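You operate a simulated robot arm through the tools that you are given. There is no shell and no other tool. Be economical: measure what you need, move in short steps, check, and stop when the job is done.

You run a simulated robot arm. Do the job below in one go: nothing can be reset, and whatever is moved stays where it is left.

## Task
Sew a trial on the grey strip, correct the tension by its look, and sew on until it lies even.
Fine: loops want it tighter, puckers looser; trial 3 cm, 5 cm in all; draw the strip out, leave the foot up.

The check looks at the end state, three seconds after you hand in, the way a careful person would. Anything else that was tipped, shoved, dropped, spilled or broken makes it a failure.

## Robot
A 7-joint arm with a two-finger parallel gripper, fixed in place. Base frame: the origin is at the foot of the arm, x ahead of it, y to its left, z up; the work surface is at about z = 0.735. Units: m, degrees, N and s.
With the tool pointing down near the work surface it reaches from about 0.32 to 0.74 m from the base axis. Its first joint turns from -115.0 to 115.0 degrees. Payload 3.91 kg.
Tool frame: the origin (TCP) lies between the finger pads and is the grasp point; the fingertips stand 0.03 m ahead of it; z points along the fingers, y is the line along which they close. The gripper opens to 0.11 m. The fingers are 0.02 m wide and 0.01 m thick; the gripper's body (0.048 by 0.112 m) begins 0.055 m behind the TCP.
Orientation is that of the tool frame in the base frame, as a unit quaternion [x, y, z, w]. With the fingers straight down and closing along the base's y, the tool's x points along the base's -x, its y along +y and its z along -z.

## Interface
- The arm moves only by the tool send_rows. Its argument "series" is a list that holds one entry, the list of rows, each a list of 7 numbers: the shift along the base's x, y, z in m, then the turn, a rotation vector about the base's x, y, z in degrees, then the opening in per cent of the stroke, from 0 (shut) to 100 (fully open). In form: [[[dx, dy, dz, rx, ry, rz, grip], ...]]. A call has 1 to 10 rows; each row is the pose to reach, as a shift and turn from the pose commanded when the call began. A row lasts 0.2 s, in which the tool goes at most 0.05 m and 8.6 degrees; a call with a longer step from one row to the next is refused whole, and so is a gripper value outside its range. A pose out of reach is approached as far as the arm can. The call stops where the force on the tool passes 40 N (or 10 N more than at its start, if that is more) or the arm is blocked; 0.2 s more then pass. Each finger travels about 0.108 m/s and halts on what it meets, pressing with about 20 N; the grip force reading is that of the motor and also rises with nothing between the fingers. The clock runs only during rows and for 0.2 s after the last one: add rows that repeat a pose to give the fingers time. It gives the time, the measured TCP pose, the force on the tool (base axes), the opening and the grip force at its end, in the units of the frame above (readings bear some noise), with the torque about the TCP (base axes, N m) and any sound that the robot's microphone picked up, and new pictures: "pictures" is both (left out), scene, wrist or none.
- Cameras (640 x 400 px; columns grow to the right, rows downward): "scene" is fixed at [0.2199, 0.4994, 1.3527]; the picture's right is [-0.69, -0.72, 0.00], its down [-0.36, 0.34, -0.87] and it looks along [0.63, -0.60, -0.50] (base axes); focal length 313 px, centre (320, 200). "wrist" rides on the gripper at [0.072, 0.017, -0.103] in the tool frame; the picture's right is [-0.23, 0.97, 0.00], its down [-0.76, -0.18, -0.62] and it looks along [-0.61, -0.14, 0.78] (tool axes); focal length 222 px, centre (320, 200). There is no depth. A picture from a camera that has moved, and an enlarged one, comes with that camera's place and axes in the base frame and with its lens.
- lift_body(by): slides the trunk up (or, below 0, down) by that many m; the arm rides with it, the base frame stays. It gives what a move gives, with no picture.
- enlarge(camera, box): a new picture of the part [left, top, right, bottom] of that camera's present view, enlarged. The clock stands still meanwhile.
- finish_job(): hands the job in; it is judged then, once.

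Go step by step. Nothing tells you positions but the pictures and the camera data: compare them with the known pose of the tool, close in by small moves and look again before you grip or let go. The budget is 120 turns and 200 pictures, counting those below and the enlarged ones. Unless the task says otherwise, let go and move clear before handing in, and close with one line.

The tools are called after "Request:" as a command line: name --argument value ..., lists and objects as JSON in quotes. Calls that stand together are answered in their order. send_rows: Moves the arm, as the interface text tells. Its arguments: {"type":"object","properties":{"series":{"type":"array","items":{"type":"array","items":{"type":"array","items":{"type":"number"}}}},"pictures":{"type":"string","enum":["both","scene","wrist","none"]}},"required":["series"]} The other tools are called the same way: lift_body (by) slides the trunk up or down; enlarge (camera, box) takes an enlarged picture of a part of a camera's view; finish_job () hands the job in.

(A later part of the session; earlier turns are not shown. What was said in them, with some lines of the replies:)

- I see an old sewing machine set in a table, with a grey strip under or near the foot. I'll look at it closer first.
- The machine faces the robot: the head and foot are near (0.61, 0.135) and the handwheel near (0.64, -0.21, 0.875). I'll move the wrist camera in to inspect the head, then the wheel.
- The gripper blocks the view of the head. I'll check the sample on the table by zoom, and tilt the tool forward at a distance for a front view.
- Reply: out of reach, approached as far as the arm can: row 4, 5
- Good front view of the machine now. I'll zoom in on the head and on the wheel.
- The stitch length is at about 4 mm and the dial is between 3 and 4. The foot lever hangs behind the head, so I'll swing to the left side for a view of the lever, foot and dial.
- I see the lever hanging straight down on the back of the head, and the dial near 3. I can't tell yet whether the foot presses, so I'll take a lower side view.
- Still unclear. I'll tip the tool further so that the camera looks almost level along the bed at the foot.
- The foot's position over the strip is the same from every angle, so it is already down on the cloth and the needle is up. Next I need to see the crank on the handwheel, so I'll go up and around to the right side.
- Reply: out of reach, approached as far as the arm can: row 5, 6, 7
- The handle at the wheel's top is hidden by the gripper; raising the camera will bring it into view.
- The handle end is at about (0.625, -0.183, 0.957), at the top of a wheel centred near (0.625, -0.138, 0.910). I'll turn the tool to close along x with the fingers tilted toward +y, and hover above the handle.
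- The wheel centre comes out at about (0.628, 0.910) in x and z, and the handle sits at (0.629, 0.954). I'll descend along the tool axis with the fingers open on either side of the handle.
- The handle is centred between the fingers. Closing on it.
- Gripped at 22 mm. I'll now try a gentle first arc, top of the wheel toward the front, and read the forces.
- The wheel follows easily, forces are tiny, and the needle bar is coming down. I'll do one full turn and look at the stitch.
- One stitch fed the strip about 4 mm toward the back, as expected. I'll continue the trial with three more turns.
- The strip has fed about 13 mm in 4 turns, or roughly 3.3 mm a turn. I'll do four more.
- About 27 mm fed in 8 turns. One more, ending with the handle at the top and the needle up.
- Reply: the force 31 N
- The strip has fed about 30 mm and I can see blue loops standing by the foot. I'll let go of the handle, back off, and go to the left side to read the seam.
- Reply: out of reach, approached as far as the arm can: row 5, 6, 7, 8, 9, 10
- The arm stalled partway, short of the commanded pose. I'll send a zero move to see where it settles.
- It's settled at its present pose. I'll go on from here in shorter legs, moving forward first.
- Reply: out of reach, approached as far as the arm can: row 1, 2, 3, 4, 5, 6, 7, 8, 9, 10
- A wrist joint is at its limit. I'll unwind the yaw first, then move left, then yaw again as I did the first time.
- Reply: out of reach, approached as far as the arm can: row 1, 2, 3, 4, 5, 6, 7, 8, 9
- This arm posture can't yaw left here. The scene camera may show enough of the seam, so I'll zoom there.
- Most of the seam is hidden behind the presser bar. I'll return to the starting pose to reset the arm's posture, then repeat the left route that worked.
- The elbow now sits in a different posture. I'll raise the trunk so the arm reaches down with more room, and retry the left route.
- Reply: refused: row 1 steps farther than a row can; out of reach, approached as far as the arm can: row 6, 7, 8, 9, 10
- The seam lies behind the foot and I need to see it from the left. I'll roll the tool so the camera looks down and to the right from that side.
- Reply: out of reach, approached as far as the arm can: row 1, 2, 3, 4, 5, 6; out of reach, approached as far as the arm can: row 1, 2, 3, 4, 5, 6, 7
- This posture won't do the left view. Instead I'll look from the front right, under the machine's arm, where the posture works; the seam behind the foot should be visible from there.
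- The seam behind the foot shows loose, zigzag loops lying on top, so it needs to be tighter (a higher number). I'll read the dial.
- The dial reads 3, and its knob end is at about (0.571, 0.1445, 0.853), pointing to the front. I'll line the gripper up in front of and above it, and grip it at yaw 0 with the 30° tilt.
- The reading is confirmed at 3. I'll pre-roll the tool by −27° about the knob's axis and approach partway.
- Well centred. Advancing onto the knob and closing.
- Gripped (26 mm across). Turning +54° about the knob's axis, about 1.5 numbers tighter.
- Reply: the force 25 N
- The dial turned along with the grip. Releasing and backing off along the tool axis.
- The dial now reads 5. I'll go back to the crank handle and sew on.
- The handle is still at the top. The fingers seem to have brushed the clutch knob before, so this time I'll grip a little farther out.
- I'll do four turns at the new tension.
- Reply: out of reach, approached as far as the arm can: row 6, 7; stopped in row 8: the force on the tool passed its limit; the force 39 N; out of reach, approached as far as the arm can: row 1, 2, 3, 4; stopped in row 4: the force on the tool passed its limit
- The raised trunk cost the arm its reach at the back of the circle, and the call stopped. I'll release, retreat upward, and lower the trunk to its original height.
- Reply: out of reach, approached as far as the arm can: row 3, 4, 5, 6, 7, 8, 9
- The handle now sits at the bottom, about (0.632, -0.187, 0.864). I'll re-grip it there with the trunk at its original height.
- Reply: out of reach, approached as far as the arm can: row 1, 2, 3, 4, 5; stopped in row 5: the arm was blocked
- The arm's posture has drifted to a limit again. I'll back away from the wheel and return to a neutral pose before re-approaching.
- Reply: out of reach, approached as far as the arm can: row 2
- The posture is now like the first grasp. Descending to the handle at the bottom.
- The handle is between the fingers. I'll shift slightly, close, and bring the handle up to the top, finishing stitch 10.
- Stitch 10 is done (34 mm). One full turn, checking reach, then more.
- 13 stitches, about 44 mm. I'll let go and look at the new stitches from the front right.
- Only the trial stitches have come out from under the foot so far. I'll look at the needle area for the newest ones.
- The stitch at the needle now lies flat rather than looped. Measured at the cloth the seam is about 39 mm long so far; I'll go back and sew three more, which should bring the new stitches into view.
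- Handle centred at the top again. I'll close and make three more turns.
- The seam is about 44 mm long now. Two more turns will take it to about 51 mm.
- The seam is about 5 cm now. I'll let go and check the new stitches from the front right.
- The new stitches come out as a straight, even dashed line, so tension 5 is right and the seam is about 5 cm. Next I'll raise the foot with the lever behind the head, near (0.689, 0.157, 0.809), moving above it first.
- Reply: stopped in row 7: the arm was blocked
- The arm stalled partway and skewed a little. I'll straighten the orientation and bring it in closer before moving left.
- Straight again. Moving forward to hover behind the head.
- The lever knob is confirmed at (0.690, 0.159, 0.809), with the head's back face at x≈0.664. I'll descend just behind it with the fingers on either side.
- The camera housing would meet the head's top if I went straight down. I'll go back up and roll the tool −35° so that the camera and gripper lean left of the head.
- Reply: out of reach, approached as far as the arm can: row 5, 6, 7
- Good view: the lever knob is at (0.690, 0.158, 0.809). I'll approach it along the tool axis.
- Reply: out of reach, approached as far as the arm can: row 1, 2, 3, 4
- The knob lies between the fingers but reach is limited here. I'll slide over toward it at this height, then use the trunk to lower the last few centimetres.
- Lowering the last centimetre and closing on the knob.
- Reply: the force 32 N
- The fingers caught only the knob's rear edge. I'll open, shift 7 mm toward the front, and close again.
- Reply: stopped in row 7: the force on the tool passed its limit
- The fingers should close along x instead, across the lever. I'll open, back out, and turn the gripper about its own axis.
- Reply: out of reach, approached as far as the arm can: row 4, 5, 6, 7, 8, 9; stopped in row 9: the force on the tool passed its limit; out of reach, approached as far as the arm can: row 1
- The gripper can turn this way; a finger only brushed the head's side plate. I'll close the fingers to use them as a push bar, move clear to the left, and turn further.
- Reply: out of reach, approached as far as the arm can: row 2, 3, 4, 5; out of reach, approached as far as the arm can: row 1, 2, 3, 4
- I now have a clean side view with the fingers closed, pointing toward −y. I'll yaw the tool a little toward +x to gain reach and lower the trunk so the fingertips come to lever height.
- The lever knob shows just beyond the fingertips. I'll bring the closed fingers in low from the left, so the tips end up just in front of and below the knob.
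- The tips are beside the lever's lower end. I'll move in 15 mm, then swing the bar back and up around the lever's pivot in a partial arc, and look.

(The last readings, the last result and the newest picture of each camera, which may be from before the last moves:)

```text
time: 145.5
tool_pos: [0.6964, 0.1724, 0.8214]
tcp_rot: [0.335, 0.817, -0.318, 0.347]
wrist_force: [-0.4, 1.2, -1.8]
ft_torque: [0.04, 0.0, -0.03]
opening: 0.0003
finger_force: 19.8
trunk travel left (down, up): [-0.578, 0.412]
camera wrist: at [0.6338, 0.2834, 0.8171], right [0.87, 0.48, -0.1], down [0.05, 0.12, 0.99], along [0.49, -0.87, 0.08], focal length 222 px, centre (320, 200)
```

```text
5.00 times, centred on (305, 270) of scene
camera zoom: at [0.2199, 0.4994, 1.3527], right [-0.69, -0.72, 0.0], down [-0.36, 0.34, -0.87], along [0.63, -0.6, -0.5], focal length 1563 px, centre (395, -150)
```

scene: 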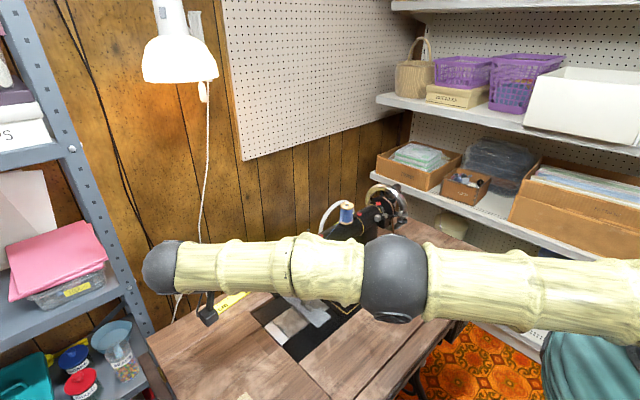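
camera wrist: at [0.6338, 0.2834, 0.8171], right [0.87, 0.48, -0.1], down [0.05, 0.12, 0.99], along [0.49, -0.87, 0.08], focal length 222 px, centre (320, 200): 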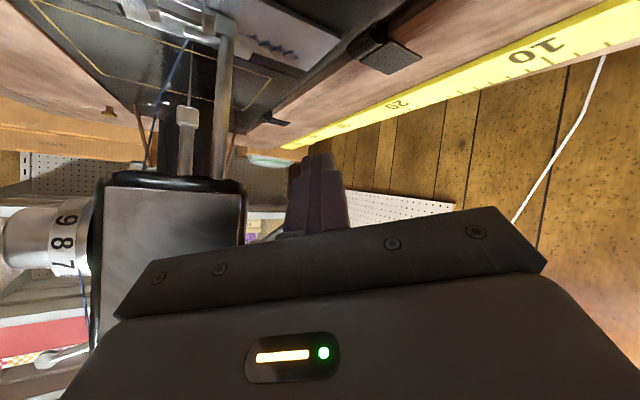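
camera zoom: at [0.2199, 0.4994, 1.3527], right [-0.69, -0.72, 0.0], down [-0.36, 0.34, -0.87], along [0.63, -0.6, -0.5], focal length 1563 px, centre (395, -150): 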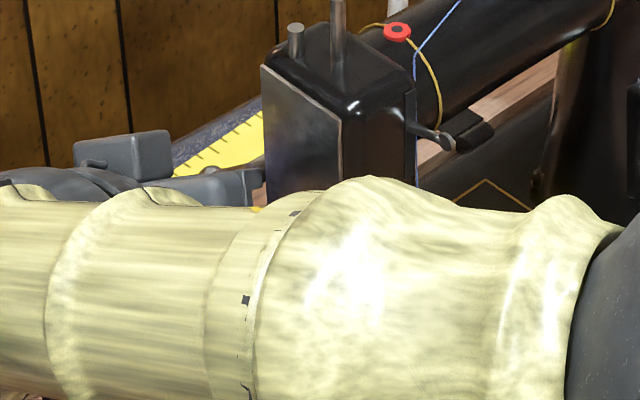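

Hardly any resistance so far. Continuing the arc upward.

Request:
send_rows --series '[[[0.009, 0, 0.014, 0, 0, 0, 0], [0.012, 0, 0.03, 0, 0, 0, 0], [0.0125, 0, 0.045, 0, 0, 0, 0], [0.0125, 0, 0.045, 0, 0, 0, 0]]]' --pictures "wrist"

Request:
enlarge --camera "wrist" --box '[180, 0, 360, 220]'

Request:
enlarge --camera "scene" --box '[260, 210, 350, 310]'

```text
time: 146.5
tool_pos: [0.7091, 0.1738, 0.8611]
tcp_rot: [0.334, 0.818, -0.317, 0.345]
wrist_force: [4.3, 9.1, -22.6]
ft_torque: [0.25, 0.01, 0.07]
opening: 0.0
finger_force: 19.2
trunk travel left (down, up): [-0.578, 0.412]
camera wrist: at [0.6459, 0.2849, 0.8584], right [0.87, 0.49, -0.1], down [0.05, 0.12, 0.99], along [0.49, -0.87, 0.07], focal length 222 px, centre (320, 200)
```

wrist: 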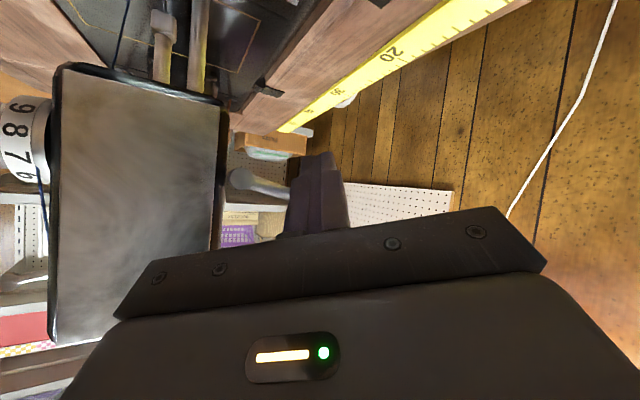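

```text
1.82 times, centred on (270, 110) of wrist
camera zoom: at [0.6459, 0.2849, 0.8584], right [0.87, 0.49, -0.1], down [0.05, 0.12, 0.99], along [0.49, -0.87, 0.07], focal length 404 px, centre (411, 364)
```

zoom: 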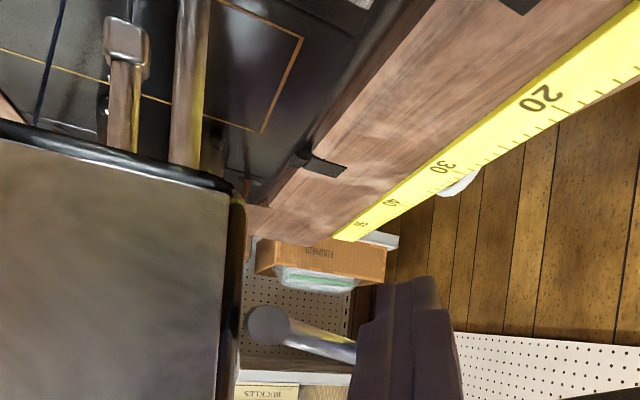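

```text
4.00 times, centred on (305, 260) of scene
camera zoom: at [0.2199, 0.4994, 1.3527], right [-0.69, -0.72, 0.0], down [-0.36, 0.34, -0.87], along [0.63, -0.6, -0.5], focal length 1251 px, centre (380, -40)
```

zoom: 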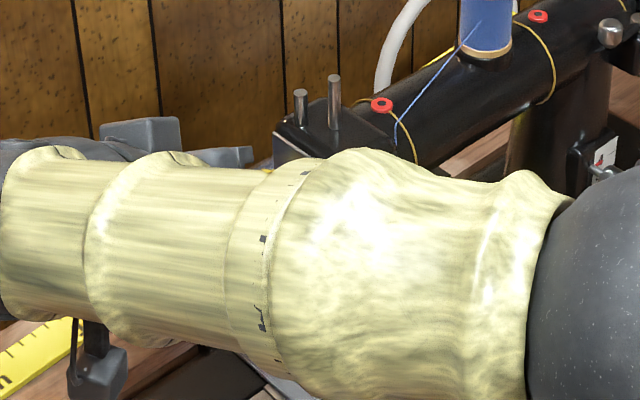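

The lever is now up past horizontal and pressing back with about 22 N, probably at its stop. I'll nudge it a touch more, then drop away and see whether it stays.

Request:
send_rows --series '[[[0, 0, 0.006, 0, 0, 0, 0], [0, 0, -0.015, 0, 0, 0, 0], [0, 0.01, -0.03, 0, 0, 0, 0], [0, 0.05, -0.035, 0, 0, 0, 0], [0, 0.09, -0.03, 0, 0, 0, 0], [0, 0.09, -0.03, 0, 0, 0, 0]]]' --pictures "wrist"

Request:
enlarge --camera "wrist" --box '[180, 0, 360, 220]'

Request:
enlarge --camera "wrist" --box '[200, 0, 320, 120]'

```text
time: 147.9
tool_pos: [0.7036, 0.2557, 0.8347]
tcp_rot: [0.336, 0.816, -0.319, 0.347]
wrist_force: [-0.1, 0.7, -0.5]
ft_torque: [-0.01, -0.01, 0.0]
opening: 0.0003
finger_force: 20.0
out of reach, approached as far as the arm can: row 5, 6
trunk travel left (down, up): [-0.578, 0.412]
camera wrist: at [0.6396, 0.368, 0.8308], right [0.87, 0.48, -0.1], down [0.05, 0.12, 0.99], along [0.49, -0.87, 0.08], focal length 222 px, centre (320, 200)
```

wrist: 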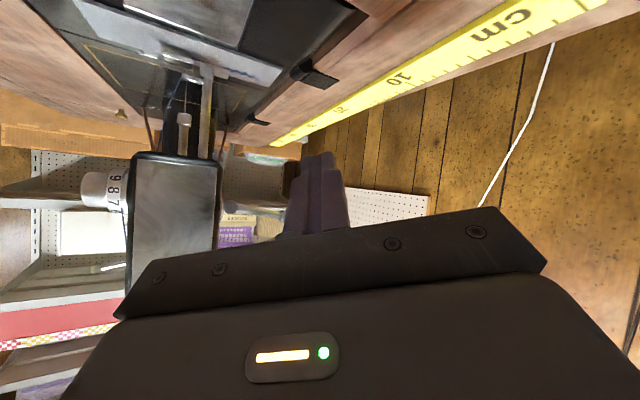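

```text
1.82 times, centred on (270, 110) of wrist
camera zoom: at [0.6396, 0.368, 0.8308], right [0.87, 0.48, -0.1], down [0.05, 0.12, 0.99], along [0.49, -0.87, 0.08], focal length 404 px, centre (411, 364)
```

zoom: 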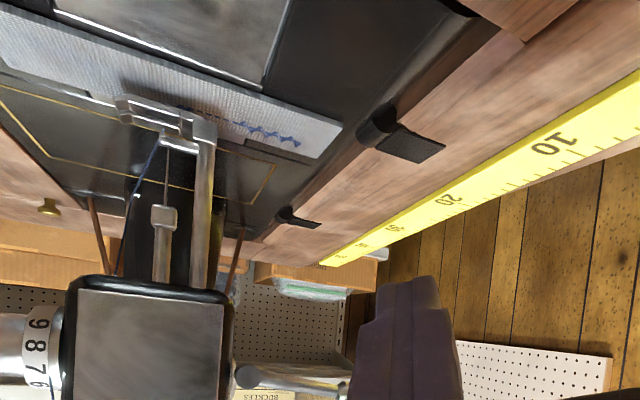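

```text
3.33 times, centred on (260, 60) of wrist
camera zoom: at [0.6396, 0.368, 0.8308], right [0.87, 0.48, -0.1], down [0.05, 0.12, 0.99], along [0.49, -0.87, 0.08], focal length 740 px, centre (520, 667)
```

zoom: 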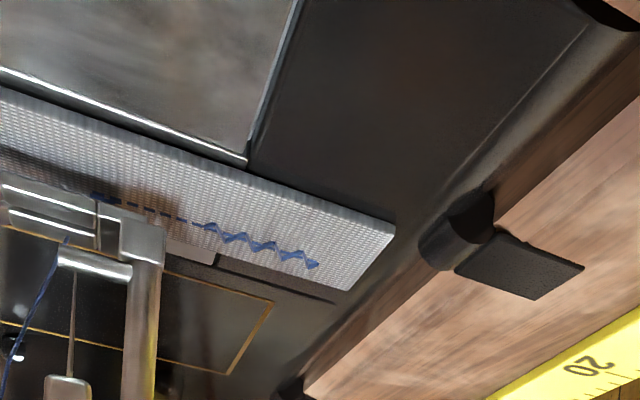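

The lever stays up and the foot is raised, with the flat seam showing under it. Now I'll withdraw up and to the left, restore the trunk, and look at the strip.

Request:
send_rows --series '[[[-0.02, 0.02, 0.02, 0, 0, 0, 20], [-0.04, 0.03, 0.05, 0, 0, 0, 20], [-0.06, 0.03, 0.09, 0, 0, 0, 20], [-0.08, 0.03, 0.13, 0, 0, 0, 20], [-0.1, 0.03, 0.16, 0, 0, 0, 20]]]' --pictures "none"

Request:
lift_body --by 0.122

Request:
send_rows --series '[[[-0.02, 0, 0, 0, 0, 0, 30], [-0.04, 0, 0.0, 0, 0, 0, 30]]]' --pictures "both"

```text
time: 149.1
tool_pos: [0.6016, 0.2892, 0.9952]
tcp_rot: [0.335, 0.816, -0.318, 0.347]
wrist_force: [0.2, -0.2, -0.5]
ft_torque: [0.0, -0.01, -0.01]
opening: 0.0217
finger_force: 0.2
trunk travel left (down, up): [-0.578, 0.412]
```

```text
time: 150.6
tool_pos: [0.603, 0.2893, 1.1159]
tcp_rot: [0.335, 0.817, -0.318, 0.347]
wrist_force: [0.0, -0.3, 0.1]
ft_torque: [-0.01, 0.01, -0.01]
opening: 0.022
finger_force: 0.0
trunk travel left (down, up): [-0.7, 0.29]
```

```text
time: 151.2
tool_pos: [0.5644, 0.2881, 1.1177]
tcp_rot: [0.335, 0.816, -0.318, 0.348]
wrist_force: [-0.1, -0.2, -0.7]
ft_torque: [-0.03, 0.02, -0.01]
opening: 0.0328
finger_force: 0.1
trunk travel left (down, up): [-0.7, 0.29]
camera wrist: at [0.4996, 0.3995, 1.1147], right [0.87, 0.48, -0.1], down [0.05, 0.12, 0.99], along [0.49, -0.87, 0.08], focal length 222 px, centre (320, 200)
```

scene: 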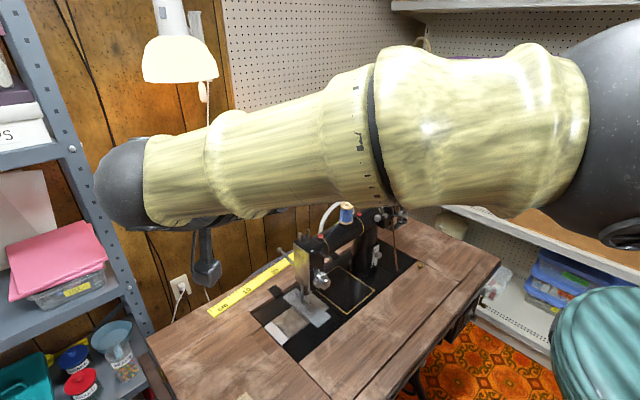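
wrist: 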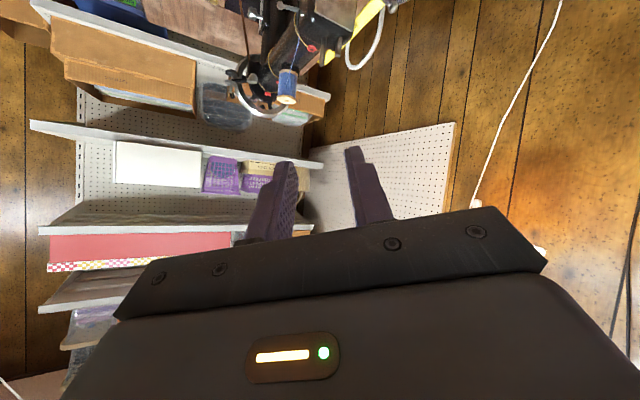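

Request:
send_rows --series '[[[-0.01, -0.01, 0, 4.3, 4.7, 4.5, 40], [-0.02, -0.02, 0, 8.6, 9.4, 9.1, 40], [-0.03, -0.03, 0, 12.9, 14.2, 13.6, 40], [-0.04, -0.04, 0, 17.2, 18.9, 18.2, 40], [-0.05, -0.05, 0, 21.6, 23.6, 22.7, 40], [-0.06, -0.06, 0, 25.9, 28.3, 27.3, 40], [-0.07, -0.07, 0, 30.2, 33.1, 31.8, 40], [-0.08, -0.08, 0, 34.5, 37.8, 36.4, 40], [-0.09, -0.09, 0, 38.8, 42.5, 40.9, 40], [-0.09, -0.09, 0, 38.8, 42.5, 40.9, 40]]]' --pictures "both"

Request:
enlarge --camera "scene" --box '[270, 260, 350, 340]'

Request:
enlarge --camera "wrist" --box '[250, 50, 400, 200]'

```text
time: 153.4
tool_pos: [0.4741, 0.1991, 1.1164]
tcp_rot: [-0.001, 1.0, 0.0, -0.002]
wrist_force: [-0.4, 0.4, 0.1]
ft_torque: [0.0, -0.05, 0.0]
opening: 0.044
finger_force: 0.0
trunk travel left (down, up): [-0.7, 0.29]
camera wrist: at [0.3998, 0.2163, 1.2201], right [0.23, 0.97, 0.0], down [0.76, -0.18, 0.62], along [0.6, -0.14, -0.78], focal length 222 px, centre (320, 200)
```

scene: 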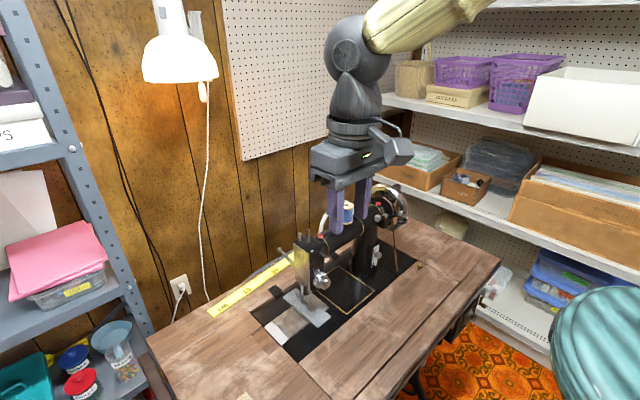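
wrist: 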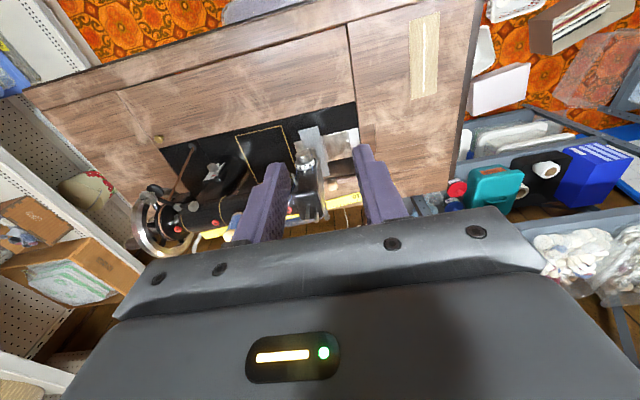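

```text
5.00 times, centred on (310, 300) of scene
camera zoom: at [0.2199, 0.4994, 1.3527], right [-0.69, -0.72, 0.0], down [-0.36, 0.34, -0.87], along [0.63, -0.6, -0.5], focal length 1563 px, centre (370, -300)
```

zoom: 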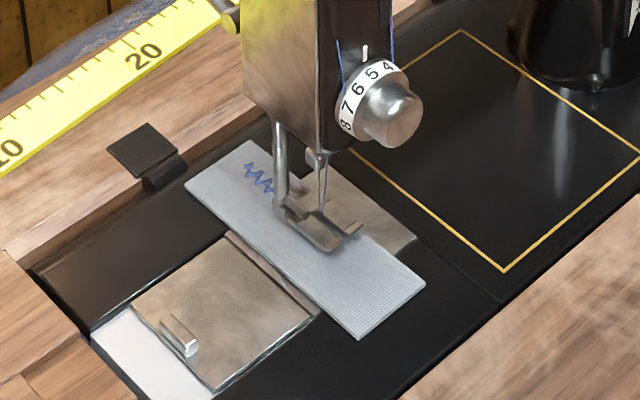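

```text
2.67 times, centred on (325, 125) of wrist
camera zoom: at [0.3998, 0.2163, 1.2201], right [0.23, 0.97, 0.0], down [0.76, -0.18, 0.62], along [0.6, -0.14, -0.78], focal length 592 px, centre (307, 400)
```

zoom: 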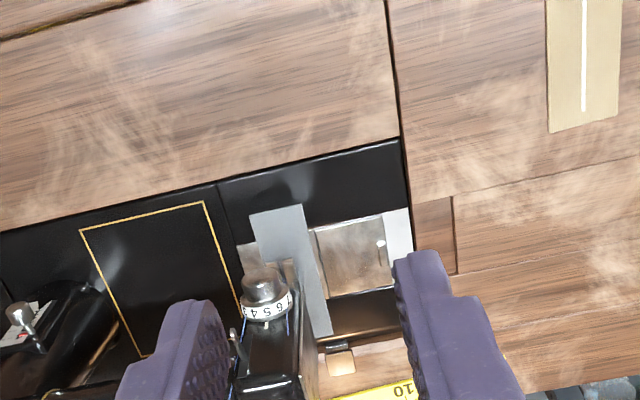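

The foot and lever are up and the dial is at 5. The strip lies at x 0.57–0.70, y 0.129–0.172 on the bed. I'll take it by its edges at the front end with the fingers tilted under the dial, then draw it straight out to the front.

Request:
send_rows --series '[[[0.0, -0.01, -0.04, 0, -8, 0, 70], [0.0, -0.02, -0.08, 0, -16, 0, 70], [0.0, -0.03, -0.12, 0, -24, 0, 70], [0.0, -0.04, -0.16, 0, -32, 0, 70], [0.0, -0.049, -0.2, 0, -40, 0, 70], [0.01, -0.049, -0.24, 0, -40, 0, 70], [0.03, -0.049, -0.28, 0, -40, 0, 70], [0.03, -0.049, -0.28, 0, -40, 0, 70]]]' --pictures "wrist"

Request:
enlarge --camera "wrist" --box '[230, 60, 410, 220]'

```text
time: 155.2
tool_pos: [0.5042, 0.1507, 0.8376]
tcp_rot: [0.0, 0.94, 0.0, 0.341]
wrist_force: [-0.7, 0.6, 0.4]
ft_torque: [0.0, 0.01, -0.02]
opening: 0.0769
finger_force: 0.0
trunk travel left (down, up): [-0.7, 0.29]
camera wrist: at [0.382, 0.1673, 0.87], right [0.17, 0.97, 0.15], down [0.18, -0.18, 0.97], along [0.97, -0.14, -0.21], focal length 222 px, centre (320, 200)
```

wrist: 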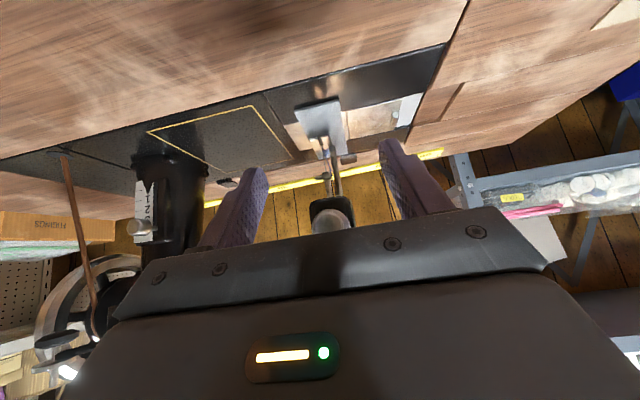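

```text
2.50 times, centred on (320, 140) of wrist
camera zoom: at [0.382, 0.1673, 0.87], right [0.17, 0.97, 0.15], down [0.18, -0.18, 0.97], along [0.97, -0.14, -0.21], focal length 555 px, centre (320, 350)
```

zoom: 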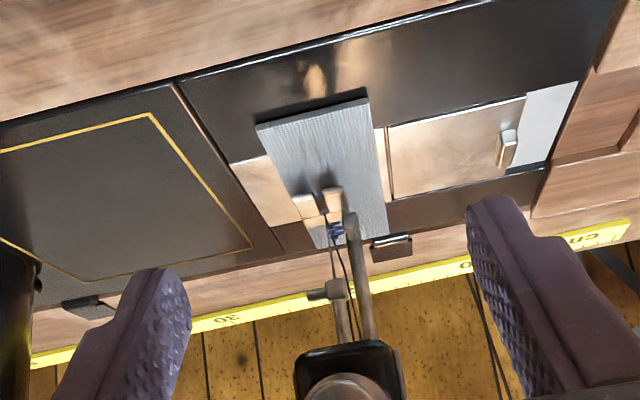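

The strip's front corners confirm the position. Advancing along the tool axis to the strip's front end.

Request:
send_rows --series '[[[0.02, 0, -0.023, 0, 0, 0, 70], [0.04, 0, -0.046, 0, 0, 0, 70], [0.0555, 0, -0.06, 0, 0, 0, 70], [0.0605, 0, -0.066, 0, 0, 0, 70], [0.0605, 0, -0.066, 0, 0, 0, 70]]]' --pictures "wrist"

Request:
enlarge --camera "wrist" --box '[230, 60, 410, 220]'

```text
time: 156.4
tool_pos: [0.5645, 0.1478, 0.7703]
tcp_rot: [0.0, 0.94, 0.0, 0.34]
wrist_force: [0.6, 0.7, -0.1]
ft_torque: [0.0, 0.01, 0.02]
opening: 0.077
finger_force: 0.1
trunk travel left (down, up): [-0.7, 0.29]
camera wrist: at [0.4424, 0.1656, 0.804], right [0.17, 0.97, 0.15], down [0.18, -0.18, 0.97], along [0.97, -0.14, -0.21], focal length 222 px, centre (320, 200)
```

wrist: 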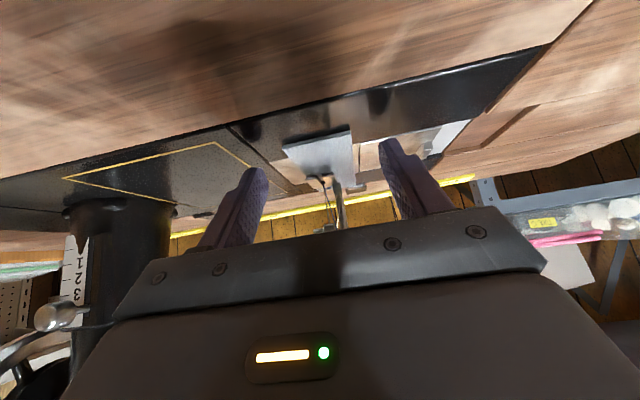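

```text
2.50 times, centred on (320, 140) of wrist
camera zoom: at [0.4424, 0.1656, 0.804], right [0.17, 0.97, 0.15], down [0.18, -0.18, 0.97], along [0.97, -0.14, -0.21], focal length 555 px, centre (320, 350)
```

zoom: 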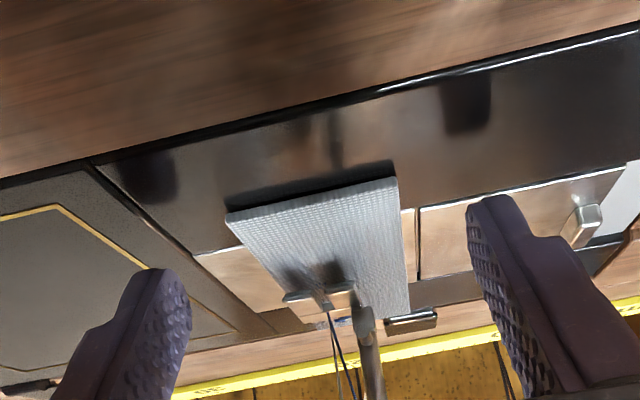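

The tips straddle the strip's front end. Closing gently on its edges.

Request:
send_rows --series '[[[0, 0.002, -0.001, 0, 0, 0, 55], [0, 0.002, -0.002, 0, 0, 0, 45], [0, 0.002, -0.002, 0, 0, 0, 35], [0, 0.002, -0.002, 0, 0, 0, 35]]]' --pictures "wrist"

Request:
enlarge --camera "wrist" --box '[230, 60, 410, 220]'

```text
time: 157.4
tool_pos: [0.5638, 0.151, 0.7685]
tcp_rot: [-0.001, 0.94, 0.0, 0.341]
wrist_force: [0.6, 0.7, -1.0]
ft_torque: [-0.03, -0.02, -0.02]
opening: 0.0384
finger_force: 0.0
trunk travel left (down, up): [-0.7, 0.29]
camera wrist: at [0.4417, 0.1684, 0.8019], right [0.17, 0.97, 0.15], down [0.18, -0.18, 0.97], along [0.97, -0.14, -0.21], focal length 222 px, centre (320, 200)
```

wrist: 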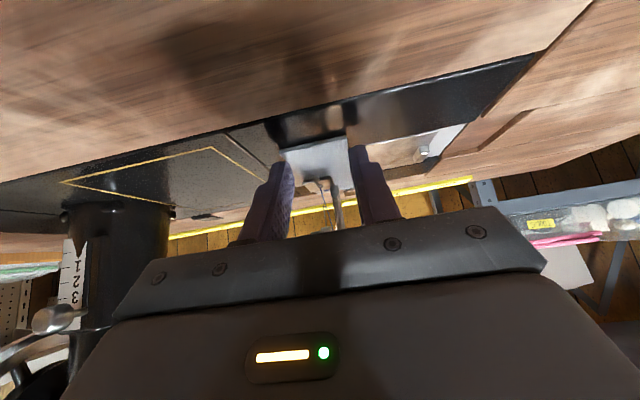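

```text
2.50 times, centred on (320, 140) of wrist
camera zoom: at [0.4417, 0.1684, 0.8019], right [0.17, 0.97, 0.15], down [0.18, -0.18, 0.97], along [0.97, -0.14, -0.21], focal length 555 px, centre (320, 350)
```

zoom: 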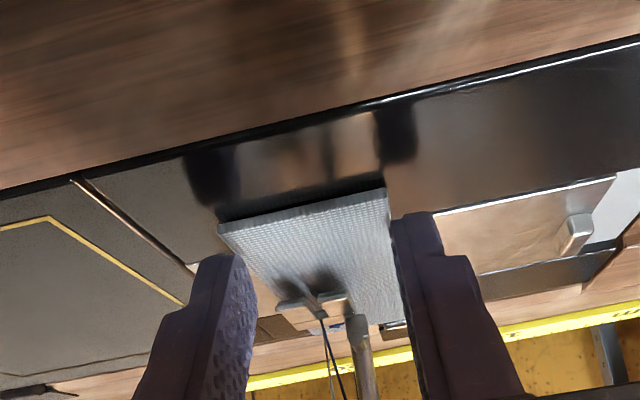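

Request:
send_rows --series '[[[0, 0, 0, 0, 0, 0, 28], [0, 0, 0, 0, 0, 0, 20], [0, 0, 0, 0, 0, 0, 15]]]' --pictures "wrist"

Request:
enlarge --camera "wrist" --box '[230, 60, 410, 220]'

```text
time: 158.2
tool_pos: [0.5644, 0.1507, 0.7688]
tcp_rot: [0.0, 0.94, 0.0, 0.342]
wrist_force: [-0.3, 0.6, -0.9]
ft_torque: [-0.01, -0.04, -0.01]
opening: 0.0163
finger_force: 0.0
trunk travel left (down, up): [-0.7, 0.29]
camera wrist: at [0.4417, 0.1684, 0.802], right [0.17, 0.97, 0.15], down [0.18, -0.18, 0.97], along [0.97, -0.14, -0.21], focal length 222 px, centre (320, 200)
```

wrist: 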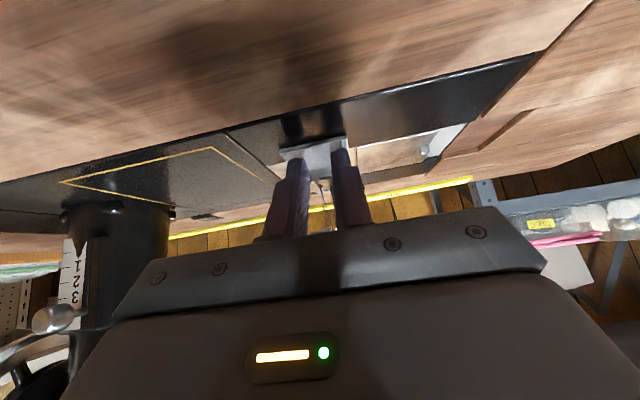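

```text
2.50 times, centred on (320, 140) of wrist
camera zoom: at [0.4417, 0.1684, 0.802], right [0.17, 0.97, 0.15], down [0.18, -0.18, 0.97], along [0.97, -0.14, -0.21], focal length 555 px, centre (320, 350)
```

zoom: 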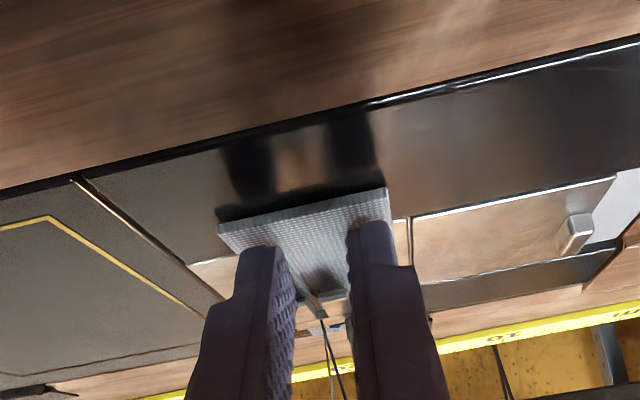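

The fingertips passed just above the strip. I'll reopen, go 5 mm lower beside it, and close again.

Request:
send_rows --series '[[[0, 0, 0, 0, 0, 0, 40], [0, 0, 0, 0, 0, 0, 60], [0, 0, 0, 0, 0, 0, 60], [0, 0, -0.003, 0, 0, 0, 60], [0, 0, -0.006, 0, 0, 0, 60], [0, 0, -0.006, 0, 0, 0, 45], [0, 0, -0.006, 0, 0, 0, 32], [0, 0, -0.006, 0, 0, 0, 32]]]' --pictures "wrist"

Request:
enlarge --camera "wrist" --box '[230, 60, 410, 220]'

```text
time: 160.0
tool_pos: [0.5628, 0.1506, 0.7636]
tcp_rot: [0.001, 0.94, 0.0, 0.343]
wrist_force: [-0.9, -3.6, 14.4]
ft_torque: [-0.26, -0.14, -0.08]
opening: 0.0434
finger_force: 20.2
trunk travel left (down, up): [-0.7, 0.29]
camera wrist: at [0.4412, 0.168, 0.7967], right [0.17, 0.97, 0.15], down [0.18, -0.18, 0.97], along [0.97, -0.14, -0.21], focal length 222 px, centre (320, 200)
```

wrist: 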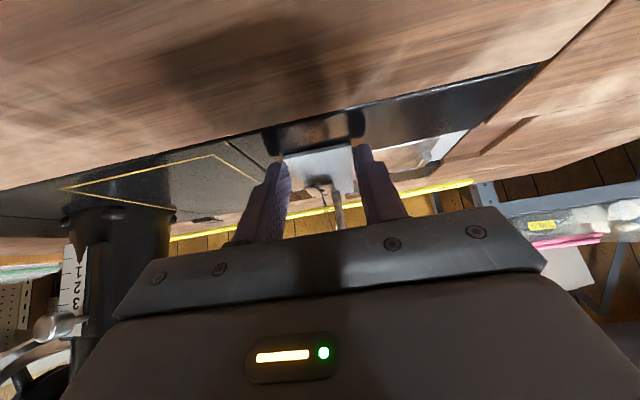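

```text
2.50 times, centred on (320, 140) of wrist
camera zoom: at [0.4412, 0.168, 0.7967], right [0.17, 0.97, 0.15], down [0.18, -0.18, 0.97], along [0.97, -0.14, -0.21], focal length 555 px, centre (320, 350)
```

zoom: 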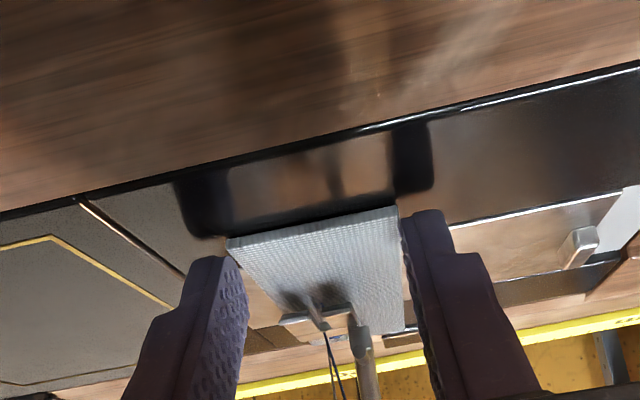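

I have the strip by its edges (43 mm). I'll lift a hair and draw it toward the front slowly.

Request:
send_rows --series '[[[-0.005, 0, 0.002, 0, 0, 0, 32], [-0.015, 0, 0.003, 0, 0, 0, 32], [-0.025, 0, 0.003, 0, 0, 0, 32], [-0.035, 0, 0.003, 0, 0, 0, 32], [-0.045, 0, 0.003, 0, 0, 0, 32]]]' --pictures "both"

Request:
enlarge --camera "scene" --box '[270, 250, 370, 350]'

```text
time: 161.2
tool_pos: [0.518, 0.1515, 0.7653]
tcp_rot: [0.0, 0.94, 0.0, 0.341]
wrist_force: [-0.1, -0.4, -0.9]
ft_torque: [0.0, 0.03, -0.01]
opening: 0.0434
finger_force: 19.3
trunk travel left (down, up): [-0.7, 0.29]
camera wrist: at [0.3959, 0.1688, 0.7993], right [0.17, 0.97, 0.15], down [0.18, -0.18, 0.97], along [0.97, -0.14, -0.21], focal length 222 px, centre (320, 200)
```

scene: 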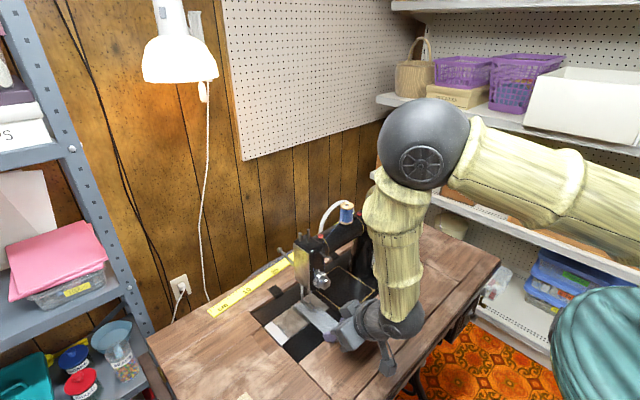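
wrist: 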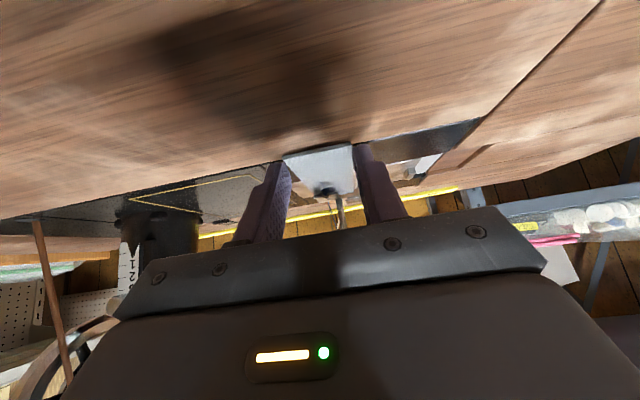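

```text
4.00 times, centred on (320, 300) of scene
camera zoom: at [0.2199, 0.4994, 1.3527], right [-0.69, -0.72, 0.0], down [-0.36, 0.34, -0.87], along [0.63, -0.6, -0.5], focal length 1251 px, centre (320, -200)
```

zoom: 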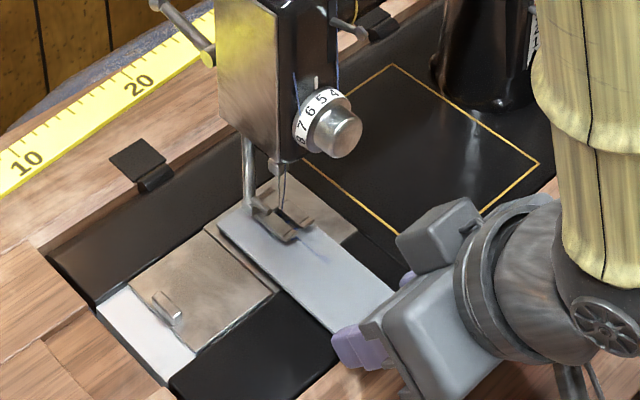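

It follows smoothly. Drawing it on by another 10 cm.

Request:
send_rows --series '[[[-0.012, 0, 0.001, 0, 0, 0, 32], [-0.027, 0, 0.001, 0, 0, 0, 32], [-0.042, 0, 0.001, 0, 0, 0, 32], [-0.057, 0, 0.001, 0, 0, 0, 32], [-0.072, 0, 0.001, 0, 0, 0, 32], [-0.087, 0, 0.001, 0, 0, 0, 32], [-0.1, 0, 0.001, 0, 0, 0, 32], [-0.1, 0, 0.001, 0, 0, 0, 32]]]' --pictures "both"

Request:
enlarge --camera "scene" --box '[270, 250, 370, 350]'

```text
time: 163.0
tool_pos: [0.4197, 0.1515, 0.7683]
tcp_rot: [0.0, 0.94, 0.0, 0.34]
wrist_force: [0.8, 0.5, -0.7]
ft_torque: [-0.03, -0.02, -0.01]
opening: 0.0434
finger_force: 19.7
trunk travel left (down, up): [-0.7, 0.29]
camera wrist: at [0.296, 0.1689, 0.801], right [0.17, 0.97, 0.15], down [0.18, -0.18, 0.97], along [0.97, -0.14, -0.21], focal length 222 px, centre (320, 200)
```

scene: 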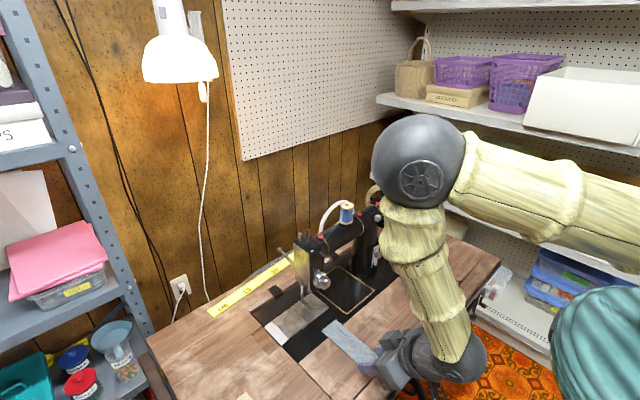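
wrist: 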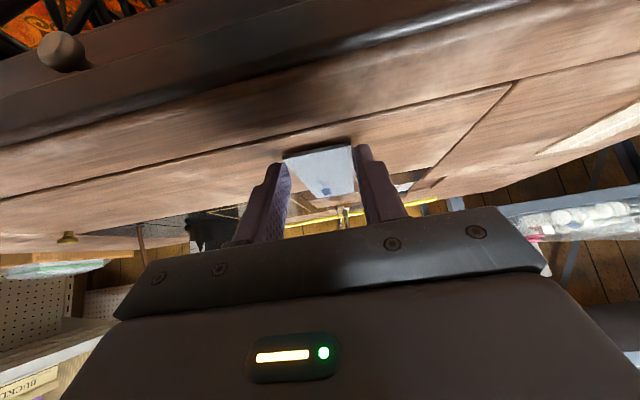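

```text
4.00 times, centred on (320, 300) of scene
camera zoom: at [0.2199, 0.4994, 1.3527], right [-0.69, -0.72, 0.0], down [-0.36, 0.34, -0.87], along [0.63, -0.6, -0.5], focal length 1251 px, centre (320, -200)
```

zoom: 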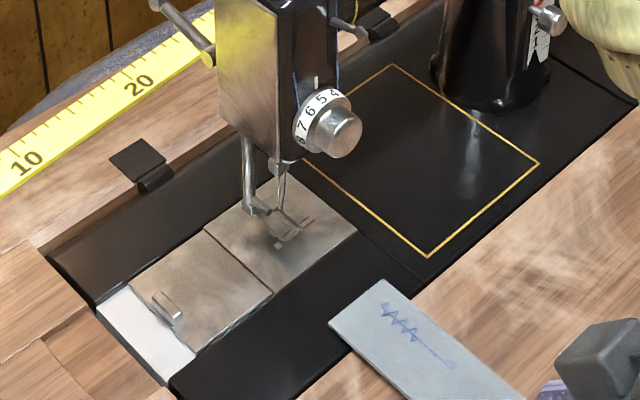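

The strip is out, clear of the foot and lying on the table. I'll lower it the last millimetres, open, and move clear.

Request:
send_rows --series '[[[0, 0, -0.002, 0, 0, 0, 32], [0, 0, -0.003, 0, 0, 0, 32], [0, 0, -0.003, 0, 0, 0, 45], [0, 0, -0.003, 0, 0, 0, 65], [0, 0, -0.003, 0, 0, 0, 65], [0, 0, 0.03, 0, 0, 0, 65], [0, 0, 0.075, 0, 0, 0, 65], [0, 0, 0.12, 0, 0, 0, 65], [0, 0, 0.165, 0, 0, 0, 65]]]' --pictures "both"

Request:
enlarge --camera "scene" --box '[280, 230, 400, 400]'

Request:
enlarge --camera "scene" --box '[325, 315, 375, 365]'

```text
time: 165.0
tool_pos: [0.4244, 0.1555, 0.9328]
tcp_rot: [0.0, 0.94, -0.001, 0.342]
wrist_force: [0.4, -0.4, 0.8]
ft_torque: [0.0, 0.02, 0.0]
opening: 0.0716
finger_force: 0.0
out of reach, approached as far as the arm can: row 9
trunk travel left (down, up): [-0.7, 0.29]
camera wrist: at [0.3018, 0.173, 0.9665], right [0.18, 0.97, 0.15], down [0.19, -0.18, 0.97], along [0.97, -0.14, -0.21], focal length 222 px, centre (320, 200)
```

scene: 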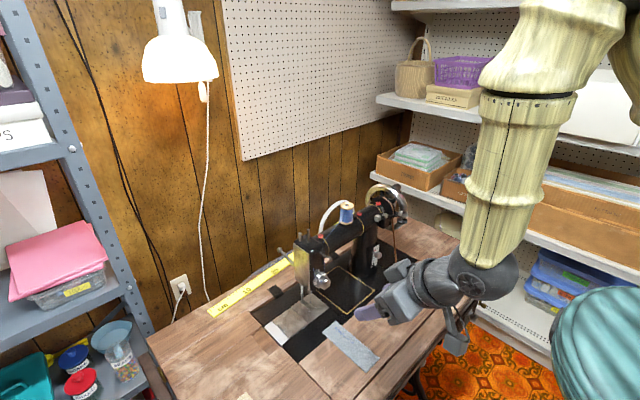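
wrist: 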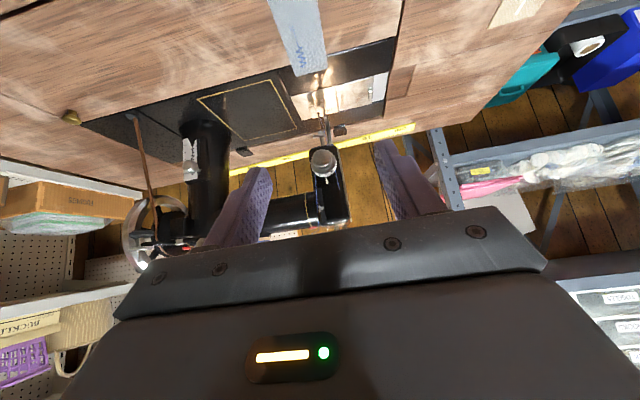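

```text
2.35 times, centred on (340, 315) of scene
camera zoom: at [0.2199, 0.4994, 1.3527], right [-0.69, -0.72, 0.0], down [-0.36, 0.34, -0.87], along [0.63, -0.6, -0.5], focal length 736 px, centre (273, -71)
```

zoom: 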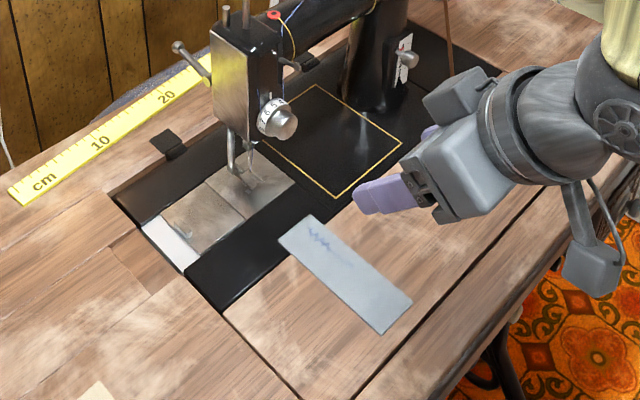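

```text
8.00 times, centred on (350, 340) of scene
camera zoom: at [0.2199, 0.4994, 1.3527], right [-0.69, -0.72, 0.0], down [-0.36, 0.34, -0.87], along [0.63, -0.6, -0.5], focal length 2501 px, centre (80, -920)
```

zoom: 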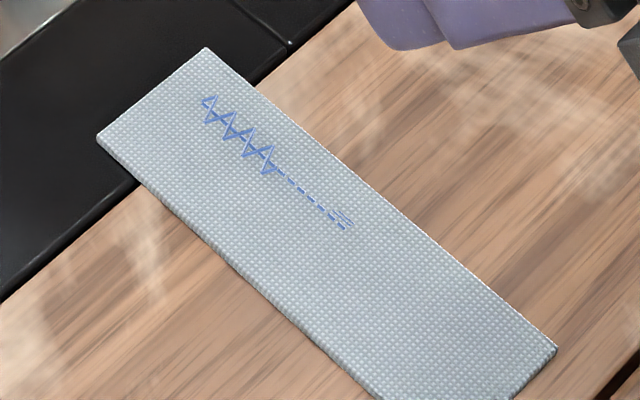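

The strip lies flat with loops first and then an even line. I'll check the small marks at the seam's end.

Request:
enlarge --camera "scene" --box '[340, 320, 374, 352]'

Request:
enlarge --camera "wrist" --box '[285, 35, 325, 80]'

```text
12.50 times, centred on (357, 336) of scene
camera zoom: at [0.2199, 0.4994, 1.3527], right [-0.69, -0.72, 0.0], down [-0.36, 0.34, -0.87], along [0.63, -0.6, -0.5], focal length 3908 px, centre (-142, -1500)
```

zoom: 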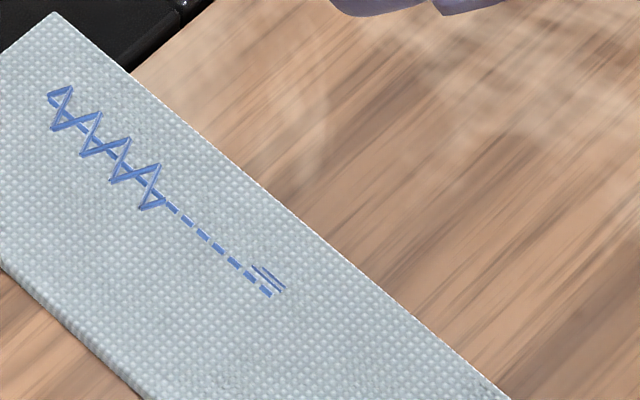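

```text
8.89 times, centred on (305, 58) of wrist
camera zoom: at [0.3018, 0.173, 0.9665], right [0.18, 0.97, 0.15], down [0.19, -0.18, 0.97], along [0.97, -0.14, -0.21], focal length 1974 px, centre (453, 1467)
```

zoom: 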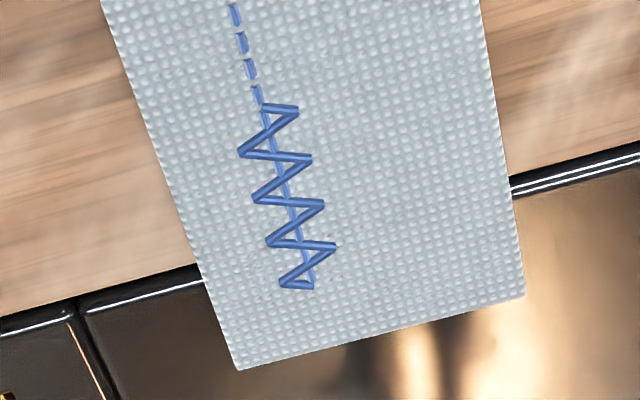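

The marks at the end are just the two thread tails. After the looped trial the stitches run straight and even, about 5.5 cm of seam in all. The foot is up, the strip is out and the gripper is clear, so I'm handing in.

Request:
finish_job

```text
The job is handed in.
```

I sewed about 5.5 cm on the grey strip. The trial (just under 3 cm) came out loopy, so I raised the tension from 3 to 5 and the rest lies even; the strip is drawn out to the front and the foot is left up.
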